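You operate a simulated robot arm through the tools that you are given. There is no shell and no other tool. Be economical: measure what you need, move in short steps, check, and stop when the job is done.

Carry out the task below with a simulated two-armed robot. There is one attempt and no reset: what you move stays moved.

JOB
Wipe off the rack tray's sticky patch and the wash bench's mud smear.
Fine: use the pink pad and put it back; pull the tray well out and slide it back in. Where these are worked on the way, their far stop is far enough and under half their travel is too little: rack tray. What is to be rubbed or washed off counts as gone when no trace of it is left.

It is judged by the outcome, as a careful person would: the job done as asked, and still so three seconds after it is handed in. It fails if anything else is knocked over, pushed out of place, dropped, spilled or broken.

ROBOT AND FRAMES
Two 7-joint arms with two-finger parallel grippers on one trunk, on a base that drives. Base frame: it is fixed to the floor where the robot stands at the start and does not move with it; the origin is under the middle of the robot, x ahead of it, y to its left, z up. Units: cm, rad, N and s.
The left shoulder is at the start at [6, 14.3, 85.1], the right one opposite. With the tool pointing down near the work surface each hand reaches from about 30 to 72 cm from the robot's upright axis, wherever it stands, measured 20 degrees to its own side. Places, roughly: cane stick (36x4x4 cm) [120, 30, 100]; mud smear [20, -90, 80]; rack tray [100, 10, 70]; wiping pad [25, -125, 75]. Payload 1.57 kg a hand.
Tool frame (each hand has its own): the origin (TCP) lies between the finger pads and is the grasp point; the fingertips stand 3 cm ahead of it; z points along the fingers, y is the line along which they close. The gripper opens to 11 cm. The fingers are 2.4 cm wide and 1.2 cm thick; the gripper's body (4.8 by 11.2 cm) begins 7.8 cm behind the TCP.
Orientation is told as [roll, pitch, yaw] about the base's x, y, z axes, in that order, counted from this pose: with the fingers straight down and closing along the base's y, the tool's x points along the base's -x, its y along +y and its z along -z.

CONTROLS
- The arms move only by the tool move_arm. It takes "left_steps", "right_steps" or both (then of equal length, played together; a hand with none holds still); each is a list of rows, each a list of 6 numbers: the shift along the tool's x, y, z in cm, then the turn, a rotation vector about the tool's x, y, z in rad. In form: [[dx, dy, dz, ax, ay, az], ...]. A call has 1 to 10 rows; each row shifts and turns the commanded pose from where the row before left it, along the tool's axes as they then stand. "left_grip" and "right_grip" are, for a hand that has rows, the finger opening in cm, from 0 to 11, set as the call begins (left out, the last holds). Each row takes 0.2 s and may step no farther than 5 cm and 0.15 rad from the row before; otherwise, or with a gripper value out of range, the whole call is refused. A pose out of reach is approached as far as the arm can. The call stops where the force on the tool passes 40 N (or 10 N more than at its start, if that is more) or the arm is blocked; 0.2 s more then pass. The fingers move at their own pace (about 4.5 cm/s each) and stop on an object; they squeeze with about 31 N. The grip force told is the motor's: it shows also when the fingers shut on nothing. Time passes only in rows, and 0.2 s behind the last, so rows that do not move let the fingers close. The reply holds the time, the measured pose of the TCP, the force on the tool along the base axes, the opening and the grip force, in the units named above and with some noise, with the torque about the TCP (base axes, N m) and any sound that the robot's microphone picked up.
- Cameras (640 x 400 px; columns grow to the right, rows downward): "scene" is now at [4.39, -2.84, 146.36]; the picture's right is [-0.49, -0.87, 0.00], its down [-0.67, 0.38, -0.64] and it looks along [0.56, -0.31, -0.77] (base axes); focal length 254 px, centre (320, 200). "left" rides on the left gripper at [7, -1.6, -14.1] in its tool frame; the picture's right is [0.23, 0.97, 0.00], its down [-0.85, 0.20, -0.48] and it looks along [-0.47, 0.11, 0.88] (tool axes); focal length 222 px, centre (320, 200). "right" rides on the right gripper at [7, 1.6, -14.1] in its tool frame; the picture's right is [-0.23, 0.97, 0.00], its down [-0.86, -0.20, -0.48] and it looks along [-0.47, -0.11, 0.88] (tool axes); focal length 222 px, centre (320, 200). There is no depth. A picture from a camera that has moved, and an enlarged one, comes with that camera's place and axes in the base frame and with its lens. The place of the scene camera against the robot may be out by one fixed shift of up to 1.8 cm in any direction.
- camera(camera): a new picture of that camera. No time passes.
- lift_body(by): slides the trunk up (or, below 0, down) by that many cm; the arms and the scene camera ride with it, the base frame stays. It gives what a move gives, with no picture.
- steer(legs): drives the robot by 1 to 6 legs, each [ahead, left, turn to the left] in cm, cm and rad, along the robot's own axes; the way and the turn of a leg run together, so that a leg with both is an arc; at most 150 cm and 3.142 rad a leg. The arms and the cameras ride along, it lands a little off, and it stops where it bumps. It gives what a move gives.
- pan_tilt(pan, tilt): turns the head with the scene camera to pan (to the left, within 1.501 rad either way) and tilt (down, from -0.506 to 1.204), counted from straight ahead of the robot. It gives what a move gives.
- enlarge(camera, box): a new picture of the part [left, top, right, bottom] of that camera's present view, enlarged. No time passes.
- finish_job(): hands the job in; it is judged then, once.

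Go step by step. Nothing tells you exact positions but the pictures and the camera data: compare them with the known pose of the tool, close in by small moves and look again before you grip or let go. The budget is 120 turns and 108 pictures, counting those below and the enlarged ones. Unless the task says otherwise, let go and move clear before handing in, and close with one line.

The tools are called after "Call:" by a JSON object that holds its "name" and its "arguments". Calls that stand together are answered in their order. move_arm: Moves the arms, as the interface text tells. Its arguments: {"type":"object","properties":{"left_steps":{"type":"array"},"left_grip":{"type":"number"},"right_steps":{"type":"array"},"right_grip":{"type":"number"}},"required":[]} The other tools are called the same way: lift_body (by) slides the trunk up or down; steer (legs) drives the base; pan_tilt (pan, tilt) turns the head that bears the scene camera; camera (camera) takes a picture; enlarge (camera, box) takes an enlarged picture of a part of a camera's view; finish_job () hands the job in.

At the start:

```text
clock: 0.0
left_tool_pos: [45.33, -8.91, 100.24]
left_tcp_rot: [0.0, -0.001, -0.001]
left_contact_force: [-0.2, -0.1, -0.2]
left_moment: [-0.01, -0.01, 0.03]
left_opening: 11.0
left_finger_force: 0.2
right_tool_pos: [38.01, -46.83, 100.22]
right_tcp_rot: [0.0, 0.001, 0.0]
right_contact_force: [0.0, 0.0, -0.2]
right_moment: [0.03, 0.02, 0.01]
right_opening: 11.02
right_finger_force: 0.0
trunk travel left (down, up): [-45.0, 14.0]
robot x, y, heading: [0.06, 0.15, -0.004]
head pan, tilt: [-0.511, 0.876]
```

scene: 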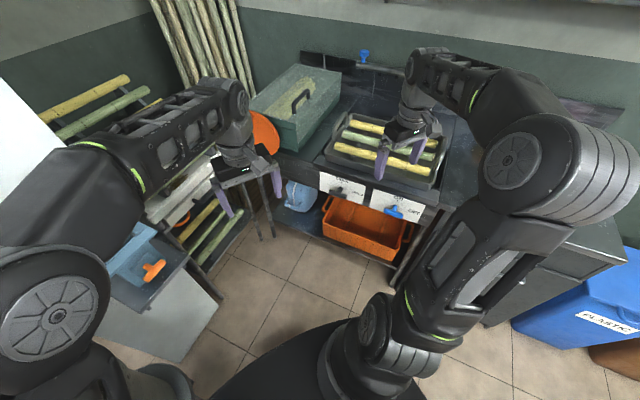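
right: 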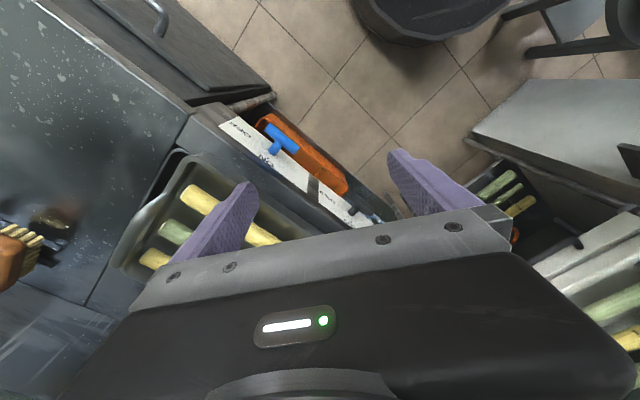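
left: 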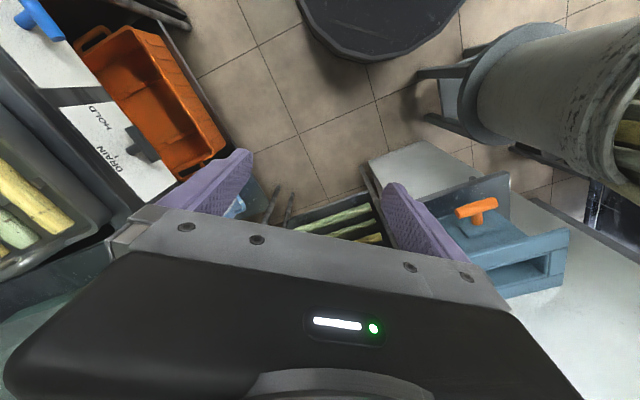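

I see a bench with a tray and basin ahead-right, and a rack on the left. I'll look around with the head first.

Call:
{"name": "pan_tilt", "arguments": {"pan": 0.1, "tilt": 0.5}}

Call:
{"name": "camera", "arguments": {"camera": "scene"}}

Call:
{"name": "pan_tilt", "arguments": {"pan": -1.4, "tilt": 0.6}}

Call:
{"name": "camera", "arguments": {"camera": "scene"}}

```text
clock: 1.0
left_tool_pos: [45.27, -9.08, 100.15]
left_tcp_rot: [0.001, -0.002, 0.0]
left_contact_force: [0.8, 0.0, 0.0]
left_moment: [0.0, 0.01, 0.0]
left_opening: 11.02
left_finger_force: 0.0
right_tool_pos: [38.08, -46.89, 100.23]
right_tcp_rot: [0.0, 0.0, 0.0]
right_contact_force: [0.0, 0.5, 0.0]
right_moment: [0.01, -0.01, 0.01]
right_opening: 11.04
right_finger_force: 0.2
trunk travel left (down, up): [-45.0, 14.0]
robot x, y, heading: [-0.08, -0.33, 0.0]
head pan, tilt: [0.099, 0.499]
```

```text
104 pictures are left
camera scene: at [6.75, 1.81, 149.56], right [0.1, -1.0, 0.0], down [-0.48, -0.05, -0.88], along [0.87, 0.09, -0.48], focal length 254 px, centre (320, 200)
```

scene: 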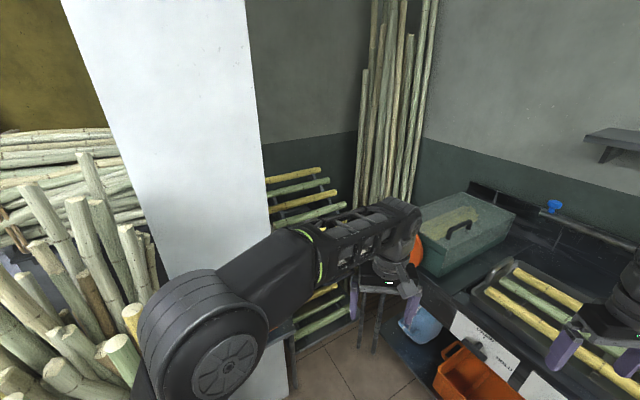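

```text
clock: 2.6
left_tool_pos: [45.17, -9.02, 100.17]
left_tcp_rot: [0.001, 0.0, 0.0]
left_contact_force: [0.1, -0.4, 0.6]
left_moment: [-0.02, 0.0, -0.01]
left_opening: 10.99
left_finger_force: 0.0
right_tool_pos: [38.07, -46.77, 100.15]
right_tcp_rot: [0.002, 0.002, 0.001]
right_contact_force: [-0.5, 0.2, 0.1]
right_moment: [0.0, 0.01, -0.01]
right_opening: 11.01
right_finger_force: 0.1
trunk travel left (down, up): [-45.0, 14.0]
robot x, y, heading: [-0.03, 0.23, -0.003]
head pan, tilt: [-1.4, 0.6]
```

```text
103 pictures are left
camera scene: at [-0.8, -7.79, 148.66], right [-0.99, -0.17, 0.0], down [-0.1, 0.56, -0.83], along [0.14, -0.81, -0.56], focal length 254 px, centre (320, 200)
```

scene: 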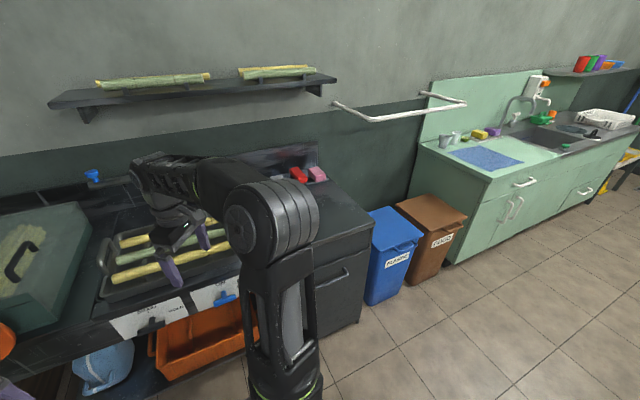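

Call:
{"name": "enlarge", "arguments": {"camera": "scene", "box": [220, 120, 420, 245]}}

Call:
{"name": "pan_tilt", "arguments": {"pan": 0.1, "tilt": 0.9}}

Call:
{"name": "camera", "arguments": {"camera": "scene"}}

```text
3.20 times, centred on (320, 182) of scene
camera zoom: at [-0.8, -7.79, 148.66], right [-0.99, -0.17, 0.0], down [-0.1, 0.56, -0.83], along [0.14, -0.81, -0.56], focal length 813 px, centre (320, 256)
```

zoom: 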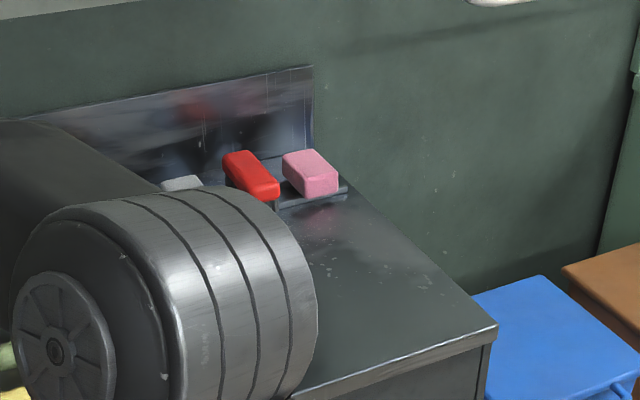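

```text
clock: 4.2
left_tool_pos: [45.2, -9.06, 100.19]
left_tcp_rot: [0.0, 0.0, 0.0]
left_contact_force: [-0.3, 0.4, 0.2]
left_moment: [0.0, 0.0, -0.04]
left_opening: 11.0
left_finger_force: 0.1
right_tool_pos: [38.02, -46.87, 100.24]
right_tcp_rot: [0.002, -0.001, 0.0]
right_contact_force: [0.2, -0.4, -0.4]
right_moment: [0.0, 0.01, 0.0]
right_opening: 11.0
right_finger_force: 0.1
trunk travel left (down, up): [-45.0, 14.0]
robot x, y, heading: [-0.3, -0.05, 0.005]
head pan, tilt: [0.099, 0.901]
```

```text
101 pictures are left
camera scene: at [5.21, 1.66, 146.18], right [0.1, -1.0, 0.0], down [-0.78, -0.08, -0.62], along [0.62, 0.06, -0.78], focal length 254 px, centre (320, 200)
```

scene: 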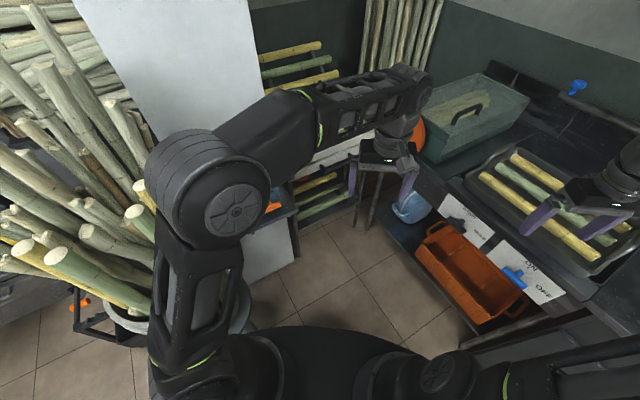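

The pink pad sits at the back right end of the dark wash bench, whose front seems rotated so that I face it at about heading -0.95. I'll turn to face it.

Call:
{"name": "steer", "arguments": {"legs": [[0, 0, -0.95]]}}

Call:
{"name": "pan_tilt", "arguments": {"pan": -0.3, "tilt": 0.6}}

Call:
{"name": "camera", "arguments": {"camera": "scene"}}

Call:
{"name": "pan_tilt", "arguments": {"pan": 1.0, "tilt": 0.6}}

Call:
{"name": "camera", "arguments": {"camera": "scene"}}

```text
clock: 7.1
left_tool_pos: [18.68, -42.22, 100.23]
left_tcp_rot: [0.0, 0.0, -0.959]
left_contact_force: [0.7, -0.6, 0.3]
left_moment: [-0.03, -0.03, 0.0]
left_opening: 11.02
left_finger_force: 0.1
right_tool_pos: [-16.43, -58.16, 100.26]
right_tcp_rot: [0.001, -0.001, -0.957]
right_contact_force: [-0.5, 0.3, -0.9]
right_moment: [0.01, 0.0, -0.02]
right_opening: 11.0
right_finger_force: 0.1
trunk travel left (down, up): [-45.0, 14.0]
robot x, y, heading: [0.29, -0.41, -0.963]
head pan, tilt: [0.099, 0.901]
```

```text
clock: 7.9
left_tool_pos: [18.62, -42.11, 100.18]
left_tcp_rot: [0.0, 0.001, -0.959]
left_contact_force: [-0.6, -0.3, -0.3]
left_moment: [0.0, 0.04, 0.0]
left_opening: 11.02
left_finger_force: 0.0
right_tool_pos: [-16.39, -58.08, 100.23]
right_tcp_rot: [0.0, -0.001, -0.955]
right_contact_force: [0.3, 0.3, 0.1]
right_moment: [0.03, 0.02, 0.01]
right_opening: 10.98
right_finger_force: 0.1
trunk travel left (down, up): [-45.0, 14.0]
robot x, y, heading: [0.11, -0.18, -0.956]
head pan, tilt: [-0.3, 0.6]
```

```text
100 pictures are left
camera scene: at [1.68, -5.04, 148.65], right [-0.95, -0.31, 0.0], down [-0.17, 0.54, -0.82], along [0.25, -0.78, -0.57], focal length 254 px, centre (320, 200)
```

scene: 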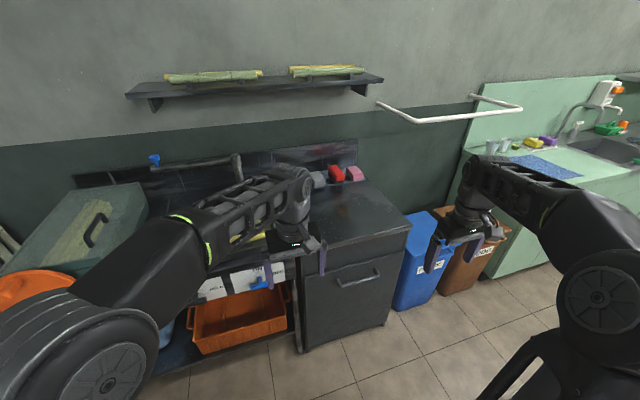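

```text
clock: 9.4
left_tool_pos: [18.73, -42.18, 100.28]
left_tcp_rot: [0.0, 0.0, -0.958]
left_contact_force: [-0.1, 0.5, 0.0]
left_moment: [0.0, -0.03, -0.02]
left_opening: 10.99
left_finger_force: 0.1
right_tool_pos: [-16.33, -58.02, 100.18]
right_tcp_rot: [0.001, 0.0, -0.956]
right_contact_force: [-0.5, 0.7, -0.2]
right_moment: [0.02, 0.0, -0.01]
right_opening: 11.0
right_finger_force: 0.0
trunk travel left (down, up): [-45.0, 14.0]
robot x, y, heading: [0.31, 0.33, -0.958]
head pan, tilt: [1.0, 0.6]
```

```text
99 pictures are left
camera scene: at [7.78, 3.74, 148.66], right [0.04, -1.0, 0.0], down [-0.56, -0.02, -0.83], along [0.82, 0.03, -0.56], focal length 254 px, centre (320, 200)
```

scene: 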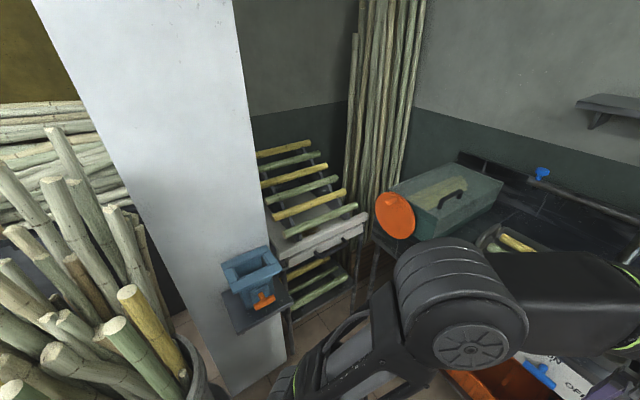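

Call:
{"name": "enlarge", "arguments": {"camera": "scene", "box": [220, 140, 420, 265]}}

Call:
{"name": "pan_tilt", "arguments": {"pan": -0.3, "tilt": 0.8}}

Call:
{"name": "enlarge", "arguments": {"camera": "scene", "box": [220, 60, 460, 210]}}

```text
3.20 times, centred on (320, 202) of scene
camera zoom: at [7.78, 3.74, 148.66], right [0.04, -1.0, 0.0], down [-0.56, -0.02, -0.83], along [0.82, 0.03, -0.56], focal length 813 px, centre (320, 192)
```

zoom: 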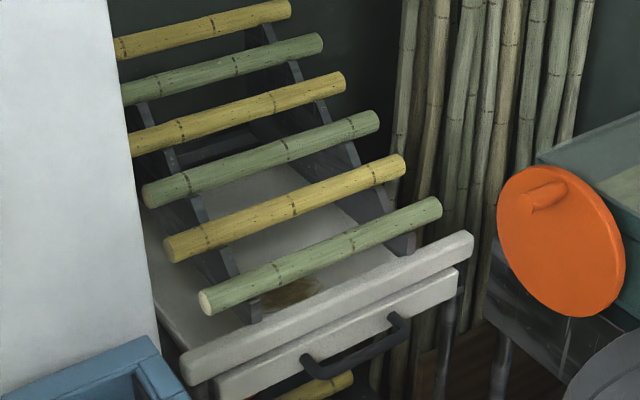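

```text
clock: 10.9
left_tool_pos: [18.61, -42.11, 100.26]
left_tcp_rot: [-0.001, -0.001, -0.96]
left_contact_force: [0.5, 0.4, 0.0]
left_moment: [0.0, -0.02, 0.02]
left_opening: 10.98
left_finger_force: 0.0
right_tool_pos: [-16.36, -58.11, 100.25]
right_tcp_rot: [-0.001, 0.0, -0.955]
right_contact_force: [-0.2, -0.1, 0.5]
right_moment: [0.01, 0.03, -0.01]
right_opening: 11.0
right_finger_force: 0.1
trunk travel left (down, up): [-45.0, 14.0]
robot x, y, heading: [-0.13, -0.17, -0.963]
head pan, tilt: [-0.3, 0.799]
```

```text
2.67 times, centred on (340, 135) of scene
camera zoom: at [1.44, -4.31, 146.97], right [-0.95, -0.31, 0.0], down [-0.22, 0.68, -0.7], along [0.22, -0.66, -0.72], focal length 678 px, centre (267, 373)
```

zoom: 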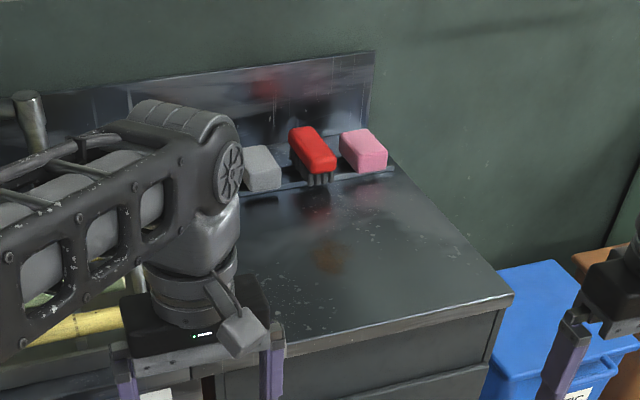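

The mud smear is around [21, -93, 80], the pad around [19, -124, 82] on a ledge, and the rack tray is the white drawer under the cane rack. I'll park the left hand aside and drive up to the bench with the pad in front of the right arm.

Call:
{"name": "move_arm", "arguments": {"left_steps": [[2, 4.2, 0, 0, 0, 0], [2, 4.2, 0, 0, 0, 0], [2, 4.2, 0, 0, 0, 0], [2, 4.2, 0, 0, 0, 0], [2, 4.2, 0, 0, 0, 0], [2, 4.2, 0, 0, 0, 0]]}}

Call:
{"name": "steer", "arguments": {"legs": [[0, -41, 0.03], [26, 0, 0]]}}

Call:
{"name": "pan_tilt", "arguments": {"pan": -0.1, "tilt": 1.0}}

Call:
{"name": "camera", "arguments": {"camera": "scene"}}

Call:
{"name": "camera", "arguments": {"camera": "right"}}

```text
clock: 12.3
left_tool_pos: [32.34, -17.64, 100.27]
left_tcp_rot: [0.0, -0.003, -0.958]
left_contact_force: [1.1, 0.0, -0.2]
left_moment: [-0.03, -0.02, -0.01]
left_opening: 10.99
left_finger_force: 0.1
right_tool_pos: [-16.37, -58.06, 100.25]
right_tcp_rot: [0.0, 0.001, -0.958]
right_contact_force: [0.9, -0.4, 0.2]
right_moment: [0.0, 0.0, -0.02]
right_opening: 11.0
right_finger_force: 0.1
trunk travel left (down, up): [-45.0, 14.0]
robot x, y, heading: [-0.07, 0.11, -0.96]
head pan, tilt: [-0.3, 0.799]
```

```text
clock: 16.3
left_tool_pos: [15.57, -61.78, 100.05]
left_tcp_rot: [0.0, 0.0, -0.925]
left_contact_force: [1.6, -0.4, -0.4]
left_moment: [0.01, 0.04, -0.02]
left_opening: 11.01
left_finger_force: 0.0
right_tool_pos: [-31.83, -103.64, 100.1]
right_tcp_rot: [0.0, -0.001, -0.924]
right_contact_force: [0.4, 0.4, -0.3]
right_moment: [0.02, 0.01, 0.01]
right_opening: 11.02
right_finger_force: 0.0
trunk travel left (down, up): [-45.0, 14.0]
robot x, y, heading: [-16.97, -44.87, -0.924]
head pan, tilt: [-0.3, 0.799]
```

```text
clock: 17.0
left_tool_pos: [15.54, -61.73, 100.23]
left_tcp_rot: [0.0, 0.0, -0.925]
left_contact_force: [-0.3, 0.2, 0.4]
left_moment: [-0.02, 0.02, 0.0]
left_opening: 11.0
left_finger_force: 0.1
right_tool_pos: [-31.82, -103.51, 100.2]
right_tcp_rot: [0.001, -0.001, -0.926]
right_contact_force: [0.5, -0.2, -0.6]
right_moment: [0.0, 0.02, 0.01]
right_opening: 10.99
right_finger_force: 0.1
trunk travel left (down, up): [-45.0, 14.0]
robot x, y, heading: [-17.19, -44.84, -0.923]
head pan, tilt: [-0.099, 1.0]
```

```text
96 pictures are left
camera scene: at [-14.82, -47.58, 145.46], right [-0.86, -0.52, 0.0], down [-0.44, 0.72, -0.54], along [0.28, -0.46, -0.84], focal length 254 px, centre (320, 200)
```

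scene: 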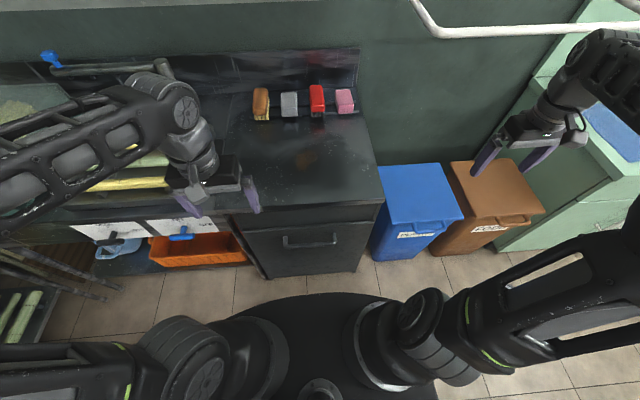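

```text
95 pictures are left
camera right: at [-34.76, -97.13, 114.41], right [0.91, 0.4, 0.0], down [0.36, -0.8, 0.48], along [0.19, -0.44, -0.88], focal length 222 px, centre (320, 200)
```

right: 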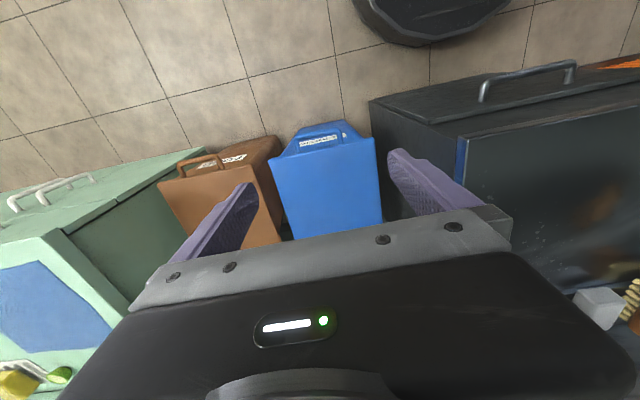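

Call:
{"name": "pan_tilt", "arguments": {"pan": 0.0, "tilt": 1.2}}

Call:
{"name": "camera", "arguments": {"camera": "scene"}}

Call:
{"name": "enlarge", "arguments": {"camera": "scene", "box": [220, 0, 420, 125]}}

```text
clock: 17.7
left_tool_pos: [15.62, -61.63, 100.09]
left_tcp_rot: [0.0, 0.0, -0.926]
left_contact_force: [0.6, 0.4, 0.6]
left_moment: [0.0, 0.02, 0.0]
left_opening: 10.99
left_finger_force: 0.1
right_tool_pos: [-31.88, -103.47, 100.17]
right_tcp_rot: [0.0, 0.0, -0.924]
right_contact_force: [0.5, 0.3, -0.4]
right_moment: [0.01, 0.0, 0.01]
right_opening: 11.01
right_finger_force: 0.1
trunk travel left (down, up): [-45.0, 14.0]
robot x, y, heading: [-17.46, -45.21, -0.926]
head pan, tilt: [0.0, 1.201]
```

```text
94 pictures are left
camera scene: at [-15.07, -46.09, 144.2], right [-0.8, -0.6, 0.0], down [-0.56, 0.74, -0.36], along [0.22, -0.29, -0.93], focal length 254 px, centre (320, 200)
```

scene: 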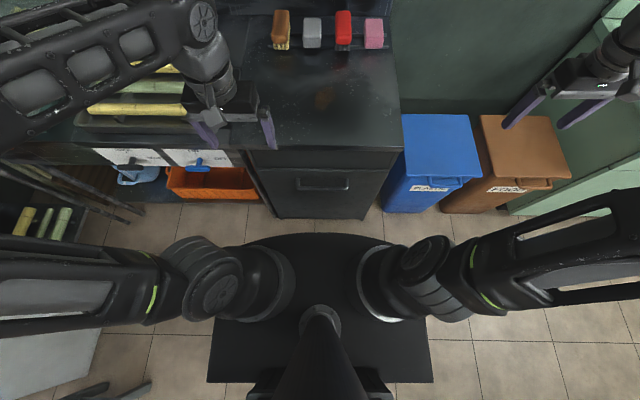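

```text
3.20 times, centred on (320, 62) of scene
camera zoom: at [-15.07, -46.09, 144.2], right [-0.8, -0.6, 0.0], down [-0.56, 0.74, -0.36], along [0.22, -0.29, -0.93], focal length 813 px, centre (320, 640)
```

zoom: 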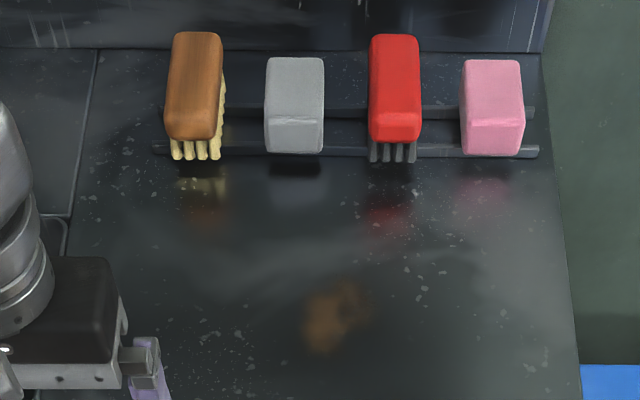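

Call:
{"name": "steer", "arguments": {"legs": [[6.5, 0, 0]]}}

Call:
{"name": "move_arm", "arguments": {"right_steps": [[-2, 4, 0, 0, -0.14, 0], [-2, 4, 0, 0, -0.14, 0], [-2, 4, 0, 0, -0.14, 0], [-2, 4, 0, 0, -0.14, 0], [-2, 4, 0, 0, -0.14, 0], [-2, 4, 0, 0, -0.14, 0], [-2, 4, 0, 0, 0, 0]]}}

Call:
{"name": "camera", "arguments": {"camera": "scene"}}

Call:
{"name": "camera", "arguments": {"camera": "right"}}

```text
clock: 18.7
left_tool_pos: [19.44, -66.88, 100.16]
left_tcp_rot: [0.001, 0.0, -0.926]
left_contact_force: [-0.2, -0.8, 0.3]
left_moment: [0.07, 0.02, -0.02]
left_opening: 11.0
left_finger_force: 0.0
right_tool_pos: [-27.94, -108.87, 100.06]
right_tcp_rot: [0.0, 0.003, -0.926]
right_contact_force: [0.6, -1.2, 0.1]
right_moment: [0.02, 0.03, 0.0]
right_opening: 11.0
right_finger_force: 0.2
trunk travel left (down, up): [-45.0, 14.0]
robot x, y, heading: [-13.44, -50.06, -0.932]
head pan, tilt: [0.0, 1.201]
```

```text
clock: 20.3
left_tool_pos: [19.59, -66.88, 100.12]
left_tcp_rot: [0.001, -0.001, -0.923]
left_contact_force: [-0.4, 0.0, 0.0]
left_moment: [-0.01, 0.02, -0.02]
left_opening: 10.99
left_finger_force: 0.1
right_tool_pos: [1.92, -101.59, 105.73]
right_tcp_rot: [0.001, -0.841, -0.924]
right_contact_force: [-0.3, 1.4, -0.2]
right_moment: [0.0, 0.03, 0.02]
right_opening: 10.99
right_finger_force: 0.2
trunk travel left (down, up): [-45.0, 14.0]
robot x, y, heading: [-13.47, -50.11, -0.928]
head pan, tilt: [0.0, 1.201]
```

```text
92 pictures are left
camera scene: at [-11.13, -51.26, 144.19], right [-0.8, -0.6, 0.0], down [-0.56, 0.74, -0.36], along [0.22, -0.29, -0.93], focal length 254 px, centre (320, 200)
```

scene: 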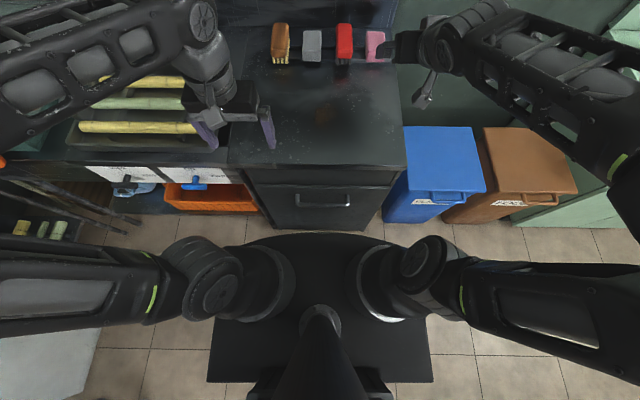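

```text
91 pictures are left
camera right: at [-5.98, -88.66, 109.95], right [0.87, 0.47, 0.17], down [-0.03, -0.29, 0.96], along [0.49, -0.84, -0.24], focal length 222 px, centre (320, 200)
```

right: 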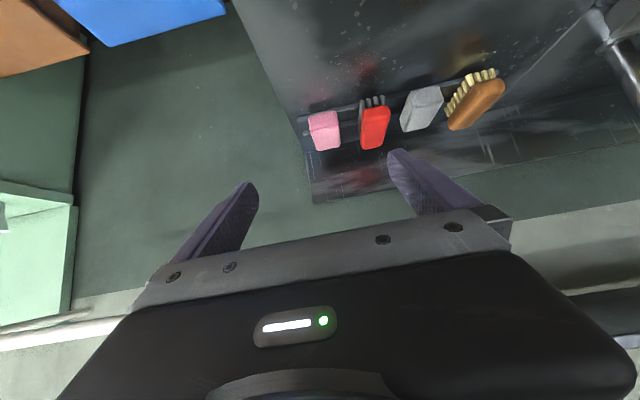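

Call:
{"name": "move_arm", "arguments": {"right_steps": [[-0.88, 0, 4.58, 0, 0, 0], [-0.88, 0, 4.58, 0, 0, 0], [-0.88, 0, 4.58, 0, 0, 0], [-0.88, 0, 4.58, 0, 0, 0], [-0.88, 0, 4.58, 0, 0, 0]], "right_grip": 10}}

Call:
{"name": "camera", "arguments": {"camera": "right"}}

Call:
{"name": "enlarge", "arguments": {"camera": "scene", "box": [260, 0, 420, 100]}}

```text
clock: 21.5
left_tool_pos: [19.56, -66.88, 100.19]
left_tcp_rot: [0.0, 0.0, -0.924]
left_contact_force: [-0.7, 0.2, -0.1]
left_moment: [0.02, 0.01, 0.01]
left_opening: 11.0
left_finger_force: 0.1
right_tool_pos: [14.13, -117.72, 93.46]
right_tcp_rot: [0.0, -0.841, -0.925]
right_contact_force: [0.6, -0.5, 0.1]
right_moment: [0.02, -0.02, 0.03]
right_opening: 10.01
right_finger_force: 0.2
trunk travel left (down, up): [-45.0, 14.0]
robot x, y, heading: [-13.53, -50.29, -0.928]
head pan, tilt: [0.0, 1.201]
```

```text
90 pictures are left
camera right: at [6.22, -104.73, 97.83], right [0.87, 0.47, 0.17], down [-0.03, -0.29, 0.96], along [0.49, -0.84, -0.24], focal length 222 px, centre (320, 200)
```

right: 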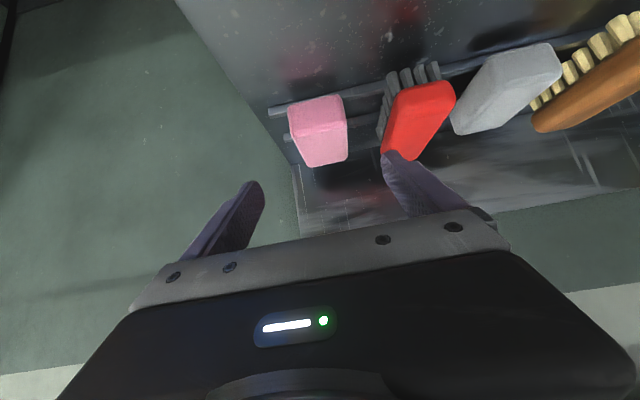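

```text
4.00 times, centred on (340, 50) of scene
camera zoom: at [-11.12, -51.31, 144.2], right [-0.8, -0.6, 0.0], down [-0.56, 0.74, -0.36], along [0.22, -0.29, -0.93], focal length 1017 px, centre (240, 800)
```

zoom: 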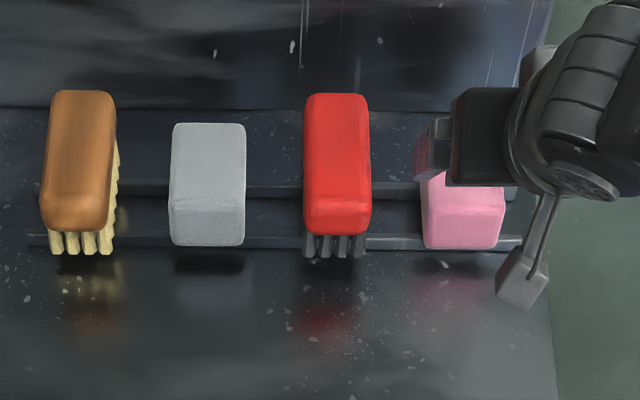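

Call:
{"name": "move_arm", "arguments": {"right_steps": [[0.25, 0, 2.0, 0, 0, 0], [0.25, 0, 2.0, 0, 0, 0], [0.3, 0, 2.0, 0, 0, 0]]}}

Call:
{"name": "camera", "arguments": {"camera": "right"}}

Call:
{"name": "enlarge", "arguments": {"camera": "scene", "box": [260, 0, 420, 100]}}

```text
clock: 22.3
left_tool_pos: [19.45, -66.92, 100.14]
left_tcp_rot: [0.001, -0.001, -0.924]
left_contact_force: [0.0, 0.1, 0.6]
left_moment: [0.0, -0.02, -0.02]
left_opening: 11.02
left_finger_force: 0.0
right_tool_pos: [16.26, -120.73, 89.01]
right_tcp_rot: [0.0, -0.84, -0.925]
right_contact_force: [0.2, -0.1, -0.3]
right_moment: [0.0, -0.01, 0.02]
right_opening: 9.99
right_finger_force: 0.0
trunk travel left (down, up): [-45.0, 14.0]
robot x, y, heading: [-13.45, -50.39, -0.926]
head pan, tilt: [0.0, 1.201]
```

```text
88 pictures are left
camera right: at [8.46, -107.81, 93.37], right [0.87, 0.47, 0.17], down [-0.03, -0.29, 0.96], along [0.49, -0.84, -0.24], focal length 222 px, centre (320, 200)
```

right: 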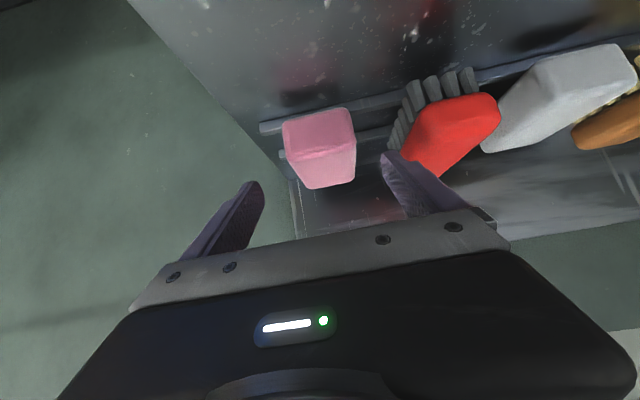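

```text
4.00 times, centred on (340, 50) of scene
camera zoom: at [-11.16, -51.27, 144.2], right [-0.8, -0.6, 0.0], down [-0.56, 0.74, -0.36], along [0.22, -0.29, -0.93], focal length 1017 px, centre (240, 800)
```

zoom: 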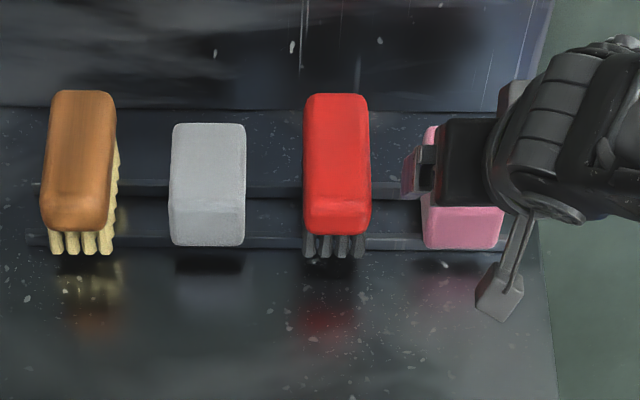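

Call:
{"name": "move_arm", "arguments": {"right_steps": [[0.2, 0, 2.0, 0, 0, 0], [0.15, 0, 2.0, 0, 0, 0], [0.15, 0, 1.43, 0, 0, 0]]}}

Call:
{"name": "camera", "arguments": {"camera": "right"}}

```text
clock: 23.1
left_tool_pos: [19.59, -66.87, 100.27]
left_tcp_rot: [0.0, 0.0, -0.925]
left_contact_force: [-0.3, 0.3, -0.5]
left_moment: [-0.02, 0.01, 0.02]
left_opening: 10.98
left_finger_force: 0.0
right_tool_pos: [18.58, -123.77, 85.11]
right_tcp_rot: [-0.002, -0.84, -0.925]
right_contact_force: [-0.4, -0.2, 0.0]
right_moment: [0.01, 0.02, 0.04]
right_opening: 10.0
right_finger_force: 0.1
trunk travel left (down, up): [-45.0, 14.0]
robot x, y, heading: [-13.1, -49.89, -0.924]
head pan, tilt: [0.0, 1.201]
```

```text
86 pictures are left
camera right: at [10.63, -110.77, 89.43], right [0.87, 0.47, 0.17], down [-0.03, -0.29, 0.96], along [0.49, -0.84, -0.24], focal length 222 px, centre (320, 200)
```

right: 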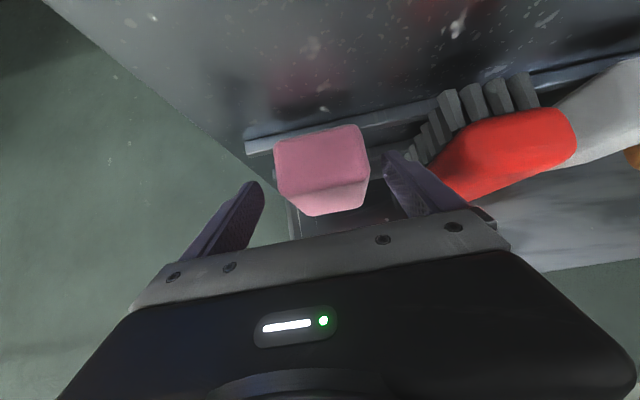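

Call:
{"name": "move_arm", "arguments": {"right_steps": [[-0.4, 0, 0.65, 0, 0, 0], [-0.4, 0, 0.65, 0, 0, 0]]}}

Call:
{"name": "move_arm", "arguments": {"right_steps": [[0, 0, 0, 0, 0, 0], [0, 0, 0, 0, 0, 0], [0, 0, 0, 0, 0, 0], [0, 0, 0, 0, 0, 0], [0, 0, 0, 0, 0, 0]], "right_grip": 0}}

Call:
{"name": "camera", "arguments": {"camera": "right"}}

```text
clock: 23.7
left_tool_pos: [19.4, -66.84, 100.21]
left_tcp_rot: [0.0, 0.0, -0.924]
left_contact_force: [1.1, 0.6, 0.5]
left_moment: [0.02, 0.0, 0.0]
left_opening: 10.95
left_finger_force: 0.0
right_tool_pos: [19.51, -124.96, 84.75]
right_tcp_rot: [-0.002, -0.841, -0.923]
right_contact_force: [0.4, -0.7, 0.1]
right_moment: [-0.01, 0.06, 0.01]
right_opening: 10.0
right_finger_force: 0.0
trunk travel left (down, up): [-45.0, 14.0]
robot x, y, heading: [-13.34, -49.98, -0.93]
head pan, tilt: [0.0, 1.201]
```

```text
clock: 24.9
left_tool_pos: [19.54, -66.95, 100.2]
left_tcp_rot: [0.0, 0.0, -0.924]
left_contact_force: [-0.2, -0.1, -0.3]
left_moment: [-0.02, 0.02, 0.0]
left_opening: 11.01
left_finger_force: 0.1
right_tool_pos: [19.28, -124.87, 84.82]
right_tcp_rot: [-0.001, -0.838, -0.923]
right_contact_force: [-0.3, 0.8, 1.2]
right_moment: [0.0, -0.03, 0.01]
right_opening: 6.1
right_finger_force: 30.7
trunk travel left (down, up): [-45.0, 14.0]
robot x, y, heading: [-13.13, -50.11, -0.926]
head pan, tilt: [0.0, 1.201]
```

```text
85 pictures are left
camera right: at [11.51, -111.95, 89.12], right [0.87, 0.47, 0.17], down [-0.03, -0.29, 0.96], along [0.49, -0.84, -0.24], focal length 222 px, centre (320, 200)
```

right: 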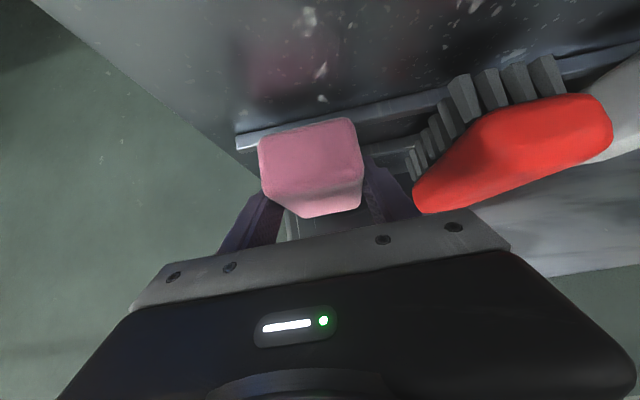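

Call:
{"name": "move_arm", "arguments": {"right_steps": [[-1.5, 0, -1.33, 0, 0, 0], [-1.5, 0, -1.33, 0, 0, 0], [-1.5, 0, -1.33, 0, 0, 0], [-1.5, 0, -1.33, 0, 0, 0]], "left_steps": [[0, 2, 0, 0, 0, 0], [0, 2, 0, 0, 0, 0], [0, 2, 0, 0, 0, 0], [0, 2, 0, 0, 0, 0]]}}

Call:
{"name": "camera", "arguments": {"camera": "right"}}

Call:
{"name": "enlarge", "arguments": {"camera": "scene", "box": [220, 0, 420, 125]}}

```text
clock: 25.9
left_tool_pos: [25.87, -62.08, 100.24]
left_tcp_rot: [0.0, 0.0, -0.925]
left_contact_force: [-0.4, -0.4, -0.2]
left_moment: [-0.02, -0.01, -0.02]
left_opening: 10.99
left_finger_force: 0.1
right_tool_pos: [19.4, -124.99, 92.91]
right_tcp_rot: [0.0, -0.84, -0.923]
right_contact_force: [0.5, 0.1, -0.6]
right_moment: [0.01, 0.05, -0.03]
right_opening: 6.1
right_finger_force: 31.0
trunk travel left (down, up): [-45.0, 14.0]
robot x, y, heading: [-13.67, -49.93, -0.924]
head pan, tilt: [0.0, 1.201]
```

```text
84 pictures are left
camera right: at [11.54, -111.97, 97.2], right [0.87, 0.47, 0.17], down [-0.03, -0.29, 0.96], along [0.49, -0.84, -0.24], focal length 222 px, centre (320, 200)
```

right: 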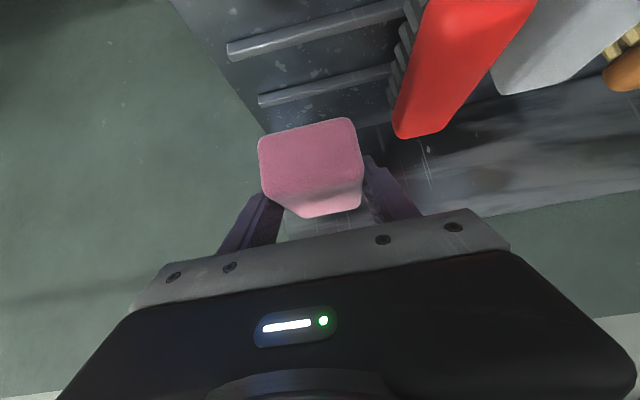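

```text
3.20 times, centred on (320, 62) of scene
camera zoom: at [-11.17, -51.21, 144.2], right [-0.8, -0.6, 0.0], down [-0.56, 0.74, -0.36], along [0.22, -0.29, -0.93], focal length 813 px, centre (320, 640)
```

zoom: 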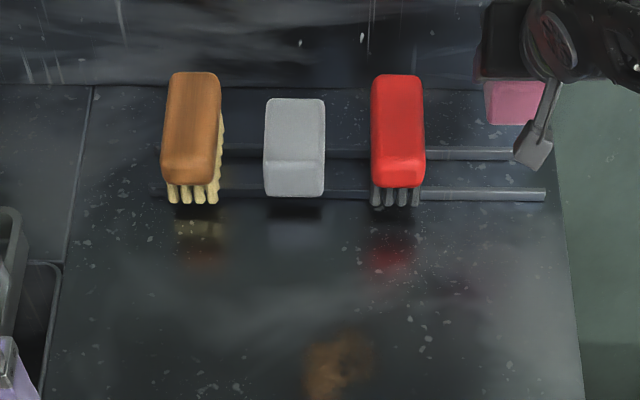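

Call:
{"name": "move_arm", "arguments": {"right_steps": [[3, 0, -3.35, 0, 0, 0], [3, 0, -3.35, 0, 0, 0], [3, 0, -3.35, 0, 0, 0], [2, 3.6, -2.2, 0, 0, 0], [2, 3.6, -2.2, 0, 0, 0], [2, 3.6, -2.2, 0, 0, 0], [2, 3.6, -2.2, 0, 0, 0], [0.7, 3.6, -0.7, 0, 0, 0]]}}

Call:
{"name": "camera", "arguments": {"camera": "right"}}

Call:
{"name": "camera", "arguments": {"camera": "scene"}}

```text
clock: 27.7
left_tool_pos: [25.92, -62.05, 100.22]
left_tcp_rot: [-0.003, 0.0, -0.924]
left_contact_force: [0.6, -0.2, -0.1]
left_moment: [0.03, 0.01, 0.0]
left_opening: 11.0
left_finger_force: 0.0
right_tool_pos: [17.84, -93.05, 92.66]
right_tcp_rot: [0.001, -0.84, -0.926]
right_contact_force: [0.7, -0.7, 0.1]
right_moment: [-0.02, -0.03, -0.04]
right_opening: 6.13
right_finger_force: 31.1
trunk travel left (down, up): [-45.0, 14.0]
robot x, y, heading: [-13.79, -50.37, -0.922]
head pan, tilt: [0.0, 1.201]
```

```text
82 pictures are left
camera right: at [10.0, -80.09, 96.96], right [0.87, 0.46, 0.17], down [-0.03, -0.29, 0.96], along [0.49, -0.84, -0.24], focal length 222 px, centre (320, 200)
```

right: 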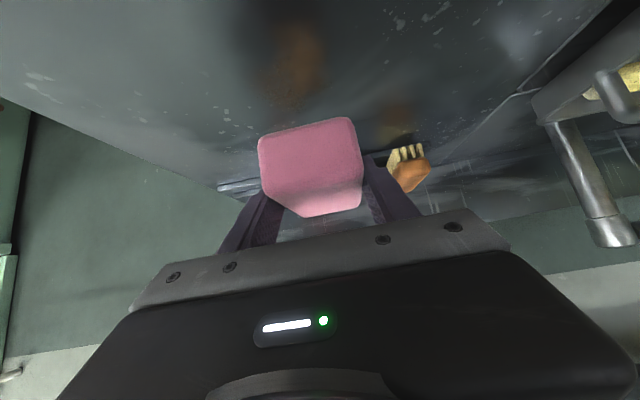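

```text
81 pictures are left
camera scene: at [-11.14, -51.21, 144.2], right [-0.8, -0.6, 0.0], down [-0.56, 0.74, -0.36], along [0.22, -0.29, -0.93], focal length 254 px, centre (320, 200)
```

scene: 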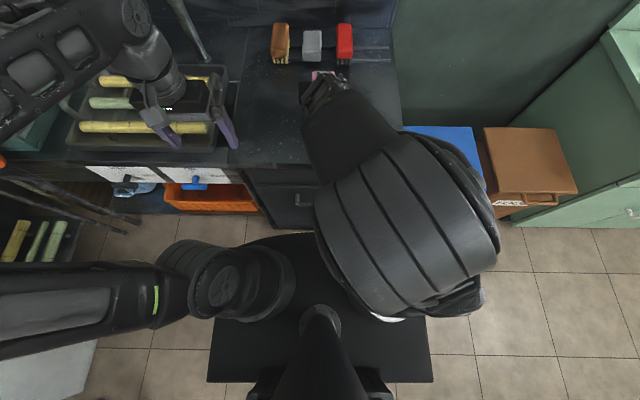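

Call:
{"name": "move_arm", "arguments": {"right_steps": [[1.86, 0, 1.67, 0, 0, 0], [1.86, 0, 1.67, 0, 0, 0], [1.86, 0, 1.67, 0, 0, 0], [0.37, 0, 0.33, 0, 0, 0]]}}

Call:
{"name": "move_arm", "arguments": {"right_steps": [[0.37, 0, 0.33, 0, 0, 0], [0.22, 0, 0.2, 0, 0, 0]]}}

Call:
{"name": "camera", "arguments": {"camera": "right"}}

```text
clock: 28.7
left_tool_pos: [25.85, -62.11, 100.18]
left_tcp_rot: [-0.001, 0.0, -0.925]
left_contact_force: [-0.7, -0.6, 0.2]
left_moment: [-0.01, -0.02, 0.03]
left_opening: 11.03
left_finger_force: 0.1
right_tool_pos: [17.87, -93.07, 84.73]
right_tcp_rot: [0.0, -0.839, -0.925]
right_contact_force: [-0.1, -0.3, 0.1]
right_moment: [0.03, 0.03, 0.01]
right_opening: 6.12
right_finger_force: 31.0
trunk travel left (down, up): [-45.0, 14.0]
robot x, y, heading: [-13.37, -50.07, -0.928]
head pan, tilt: [0.0, 1.201]
```

```text
clock: 29.3
left_tool_pos: [25.86, -62.17, 100.34]
left_tcp_rot: [0.001, 0.001, -0.925]
left_contact_force: [0.9, -0.6, -0.4]
left_moment: [0.02, 0.02, 0.01]
left_opening: 11.02
left_finger_force: 0.0
right_tool_pos: [17.81, -93.2, 83.85]
right_tcp_rot: [-0.002, -0.839, -0.924]
right_contact_force: [0.5, 0.8, -1.0]
right_moment: [0.01, -0.01, 0.0]
right_opening: 6.1
right_finger_force: 30.9
trunk travel left (down, up): [-45.0, 14.0]
robot x, y, heading: [-13.45, -50.19, -0.926]
head pan, tilt: [0.0, 1.201]
```

```text
80 pictures are left
camera right: at [9.99, -80.11, 88.22], right [0.87, 0.47, 0.17], down [-0.03, -0.29, 0.96], along [0.49, -0.84, -0.24], focal length 222 px, centre (320, 200)
```

right: 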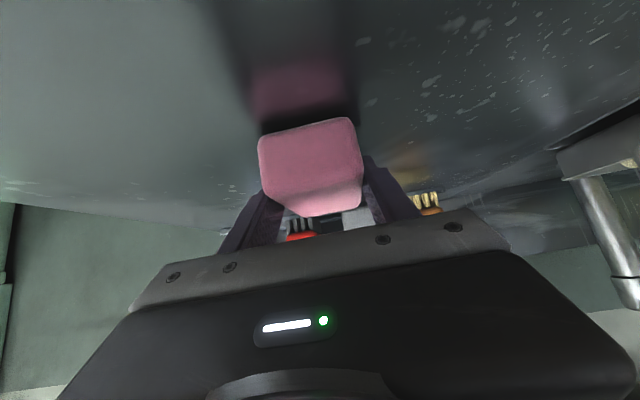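

Call:
{"name": "move_arm", "arguments": {"right_steps": [[0.3, 0, 0.27, 0, 0, 0], [0.15, 0, 0.13, 0, 0, 0]]}}

Call:
{"name": "move_arm", "arguments": {"right_steps": [[0.15, 0, 0.13, 0, 0, 0], [0.15, 0, 0.13, 0, 0, 0]]}}

```text
clock: 29.9
left_tool_pos: [25.71, -61.97, 100.3]
left_tcp_rot: [0.0, -0.001, -0.925]
left_contact_force: [-0.1, -0.3, -0.3]
left_moment: [0.0, -0.02, 0.04]
left_opening: 11.0
left_finger_force: 0.1
right_tool_pos: [18.0, -93.01, 83.73]
right_tcp_rot: [0.004, -0.848, -0.927]
right_contact_force: [-2.7, -0.7, 24.2]
right_moment: [0.46, 0.62, 0.05]
right_opening: 6.11
right_finger_force: 31.4
trunk travel left (down, up): [-45.0, 14.0]
robot x, y, heading: [-13.71, -49.95, -0.923]
head pan, tilt: [0.0, 1.201]
```

```text
clock: 30.5
left_tool_pos: [25.72, -62.08, 100.25]
left_tcp_rot: [0.0, -0.004, -0.926]
left_contact_force: [0.7, -0.9, -0.4]
left_moment: [0.02, 0.03, -0.01]
left_opening: 11.01
left_finger_force: 0.1
right_tool_pos: [17.9, -92.95, 83.27]
right_tcp_rot: [0.006, -0.848, -0.928]
right_contact_force: [-1.3, -1.7, 36.0]
right_moment: [-0.14, 0.0, 0.01]
right_opening: 6.16
right_finger_force: 30.8
trunk travel left (down, up): [-45.0, 14.0]
robot x, y, heading: [-13.73, -50.17, -0.923]
head pan, tilt: [0.0, 1.201]
```

Call:
{"name": "move_arm", "arguments": {"right_steps": [[-0.3, 0, -0.27, 0, 0, 0], [-1.0, 0, 1.12, 0, 0, 0], [-1.0, 0, 1.12, 0, 0, 0], [1.33, 0, -1.49, 0, 0, 0], [1.33, 0, -1.49, 0, 0, 0], [1.0, 0, -1.12, 0, 0, 0], [0, 2, 0, 0, 0, 0], [-1.33, 0, 1.49, 0, 0, 0], [-1.33, 0, 1.49, 0, 0, 0], [-1.0, 0, 1.12, 0, 0, 0]]}}

Call:
{"name": "move_arm", "arguments": {"right_steps": [[0, -2, 0, 0, 0, 0], [0, -2, 0, 0, 0, 0], [1.33, 0, -1.49, 0, 0, 0], [1.33, 0, -1.49, 0, 0, 0], [1.0, 0, -1.12, 0, 0, 0], [0, 2, 0, 0, 0, 0], [-1.33, 0, 1.49, 0, 0, 0], [-1.33, 0, 1.49, 0, 0, 0], [-1.0, 0, 1.12, 0, 0, 0], [0.67, 0, -0.75, 0, 0, 0]]}}

```text
clock: 32.7
left_tool_pos: [25.89, -62.1, 100.31]
left_tcp_rot: [0.0, 0.0, -0.925]
left_contact_force: [-0.3, 0.1, 0.0]
left_moment: [-0.01, -0.01, 0.0]
left_opening: 10.99
left_finger_force: 0.0
right_tool_pos: [21.29, -94.18, 83.13]
right_tcp_rot: [-0.002, -0.837, -0.925]
right_contact_force: [-0.5, -0.1, -0.3]
right_moment: [0.02, 0.01, -0.03]
right_opening: 6.12
right_finger_force: 31.2
trunk travel left (down, up): [-45.0, 14.0]
robot x, y, heading: [-13.85, -50.25, -0.926]
head pan, tilt: [0.0, 1.201]
```

```text
clock: 34.9
left_tool_pos: [25.79, -61.99, 100.3]
left_tcp_rot: [0.0, -0.002, -0.924]
left_contact_force: [0.2, -0.3, -0.2]
left_moment: [0.0, -0.02, 0.01]
left_opening: 11.0
left_finger_force: 0.0
right_tool_pos: [19.12, -94.77, 83.3]
right_tcp_rot: [-0.001, -0.838, -0.924]
right_contact_force: [-0.5, -0.2, -0.6]
right_moment: [0.02, 0.01, -0.02]
right_opening: 6.12
right_finger_force: 30.7
trunk travel left (down, up): [-45.0, 14.0]
robot x, y, heading: [-13.68, -50.08, -0.927]
head pan, tilt: [0.0, 1.201]
```

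Call:
{"name": "camera", "arguments": {"camera": "right"}}

Call:
{"name": "move_arm", "arguments": {"right_steps": [[-1.86, 0, -1.67, 0, 0, 0], [-1.86, 0, -1.67, 0, 0, 0], [-1.86, 0, -1.67, 0, 0, 0]]}}

Call:
{"name": "camera", "arguments": {"camera": "right"}}

```text
79 pictures are left
camera right: at [11.29, -81.66, 87.58], right [0.87, 0.47, 0.17], down [-0.03, -0.29, 0.96], along [0.49, -0.84, -0.24], focal length 222 px, centre (320, 200)
```

right: 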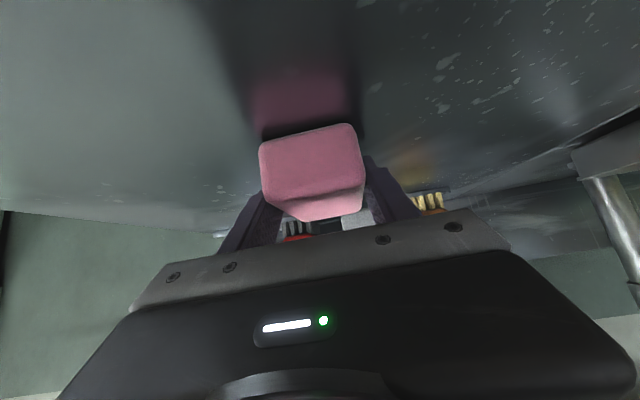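

```text
clock: 35.7
left_tool_pos: [25.94, -62.13, 100.11]
left_tcp_rot: [0.001, -0.002, -0.925]
left_contact_force: [0.3, 0.2, 0.5]
left_moment: [0.04, 0.06, -0.01]
left_opening: 10.99
left_finger_force: 0.0
right_tool_pos: [19.02, -94.57, 90.74]
right_tcp_rot: [0.0, -0.839, -0.924]
right_contact_force: [0.0, -0.2, 0.0]
right_moment: [0.0, -0.01, -0.01]
right_opening: 6.12
right_finger_force: 31.3
trunk travel left (down, up): [-45.0, 14.0]
robot x, y, heading: [-13.55, -50.34, -0.925]
head pan, tilt: [0.0, 1.201]
```

```text
78 pictures are left
camera right: at [11.19, -81.63, 95.14], right [0.87, 0.47, 0.17], down [-0.03, -0.29, 0.96], along [0.49, -0.84, -0.24], focal length 222 px, centre (320, 200)
```

right: 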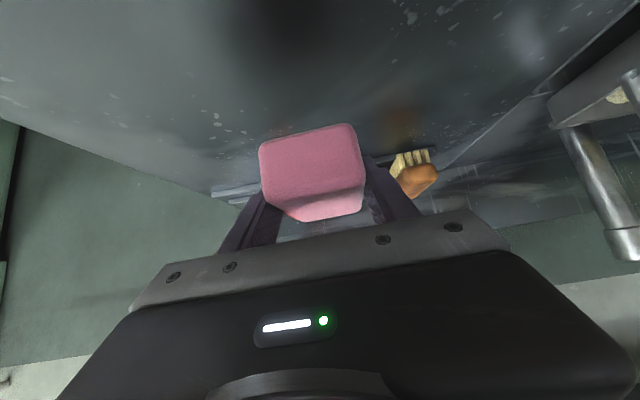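

Call:
{"name": "move_arm", "arguments": {"right_steps": [[1, -4, -2, 0, 0, 0], [1, -4, -2, 0, 0, 0], [1, -4, -2, 0, 0, 0], [1, -4, -2, 0, 0, 0], [0, -4, -1, 0, 0, 0]]}}

Call:
{"name": "enlarge", "arguments": {"camera": "scene", "box": [220, 30, 420, 155]}}

Call:
{"name": "camera", "arguments": {"camera": "right"}}

```text
clock: 36.9
left_tool_pos: [25.81, -62.14, 100.34]
left_tcp_rot: [0.0, -0.004, -0.926]
left_contact_force: [0.5, -0.5, -0.3]
left_moment: [0.0, -0.03, -0.01]
left_opening: 11.02
left_finger_force: 0.0
right_tool_pos: [-1.56, -100.34, 94.33]
right_tcp_rot: [0.001, -0.838, -0.922]
right_contact_force: [-0.9, 0.2, 0.5]
right_moment: [0.03, 0.02, 0.03]
right_opening: 6.11
right_finger_force: 31.0
right hand out of reach, approached as far as the arm can: row 4, 5
trunk travel left (down, up): [-45.0, 14.0]
robot x, y, heading: [-13.5, -50.02, -0.928]
head pan, tilt: [0.0, 1.201]
```

```text
3.20 times, centred on (320, 92) of scene
camera zoom: at [-11.26, -51.26, 144.2], right [-0.8, -0.6, 0.0], down [-0.56, 0.74, -0.36], along [0.22, -0.29, -0.93], focal length 813 px, centre (320, 544)
```

zoom: 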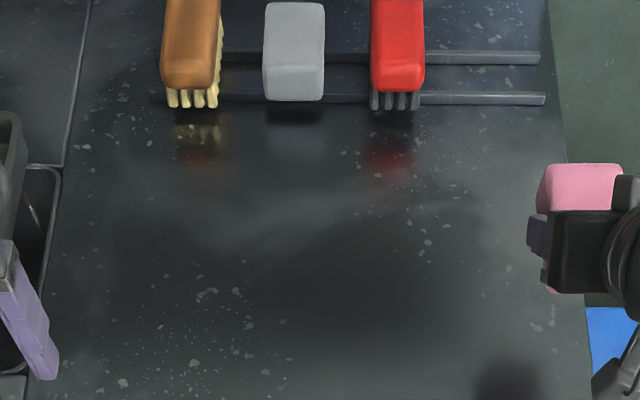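

```text
76 pictures are left
camera right: at [-9.49, -87.33, 98.81], right [0.87, 0.47, 0.17], down [-0.03, -0.29, 0.96], along [0.5, -0.83, -0.24], focal length 222 px, centre (320, 200)
```

right: 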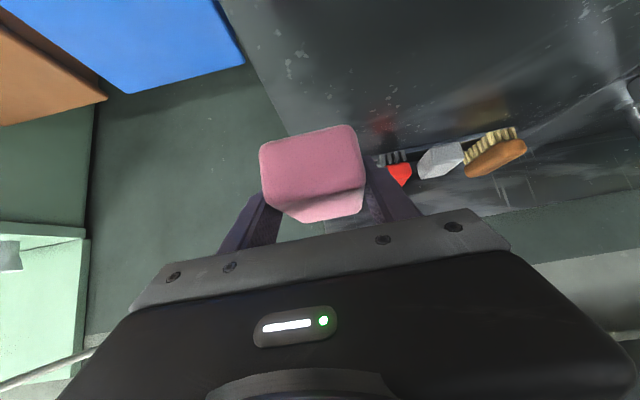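

The mud smear is gone with no visible trace. I'll retract the right hand with the pad, back away from the bench, and survey the rack tray.

Call:
{"name": "move_arm", "arguments": {"right_steps": [[1, 0, -3, 0, 0, 0], [1, 0, -3, 0, 0, 0], [1, 0, -3, 0, 0, 0]]}}

Call:
{"name": "steer", "arguments": {"legs": [[-22, 0, 0]]}}

Call:
{"name": "pan_tilt", "arguments": {"pan": 1.3, "tilt": 0.7}}

Call:
{"name": "camera", "arguments": {"camera": "scene"}}

```text
clock: 37.7
left_tool_pos: [25.86, -62.13, 100.34]
left_tcp_rot: [0.0, 0.0, -0.925]
left_contact_force: [-0.1, -0.8, 0.4]
left_moment: [0.03, 0.01, 0.03]
left_opening: 11.01
left_finger_force: 0.0
right_tool_pos: [-1.52, -100.4, 94.5]
right_tcp_rot: [0.0, -0.839, -0.926]
right_contact_force: [-0.6, -0.2, -0.7]
right_moment: [0.03, -0.02, 0.02]
right_opening: 6.12
right_finger_force: 31.2
right hand out of reach, approached as far as the arm can: row 1, 2, 3
trunk travel left (down, up): [-45.0, 14.0]
robot x, y, heading: [-13.22, -49.76, -0.928]
head pan, tilt: [0.0, 1.201]
```

```text
clock: 39.4
left_tool_pos: [12.69, -44.51, 100.26]
left_tcp_rot: [0.001, 0.0, -0.927]
left_contact_force: [-0.1, -0.4, 0.1]
left_moment: [-0.06, -0.02, -0.01]
left_opening: 11.0
left_finger_force: 0.1
right_tool_pos: [-14.86, -82.83, 94.49]
right_tcp_rot: [0.0, -0.839, -0.926]
right_contact_force: [-0.5, 0.4, -0.5]
right_moment: [-0.01, -0.01, 0.03]
right_opening: 6.13
right_finger_force: 31.3
trunk travel left (down, up): [-45.0, 14.0]
robot x, y, heading: [-26.82, -32.54, -0.926]
head pan, tilt: [0.0, 1.201]
```

```text
clock: 40.9
left_tool_pos: [12.63, -44.62, 100.13]
left_tcp_rot: [0.0, 0.0, -0.927]
left_contact_force: [1.1, -0.2, -0.6]
left_moment: [-0.01, 0.02, 0.0]
left_opening: 10.99
left_finger_force: 0.1
right_tool_pos: [-14.85, -82.75, 94.47]
right_tcp_rot: [0.0, -0.837, -0.925]
right_contact_force: [-1.1, -0.2, -0.2]
right_moment: [0.02, 0.0, 0.01]
right_opening: 6.1
right_finger_force: 30.9
trunk travel left (down, up): [-45.0, 14.0]
robot x, y, heading: [-26.7, -32.15, -0.925]
head pan, tilt: [1.3, 0.7]
```

```text
75 pictures are left
camera scene: at [-19.85, -26.12, 147.79], right [0.36, -0.93, 0.0], down [-0.6, -0.24, -0.76], along [0.71, 0.28, -0.64], focal length 254 px, centre (320, 200)
```

scene: 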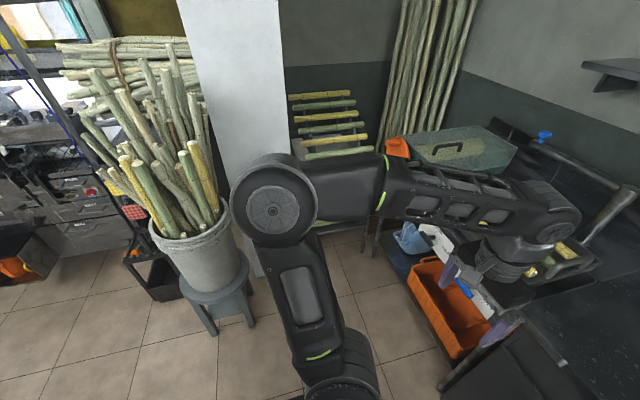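

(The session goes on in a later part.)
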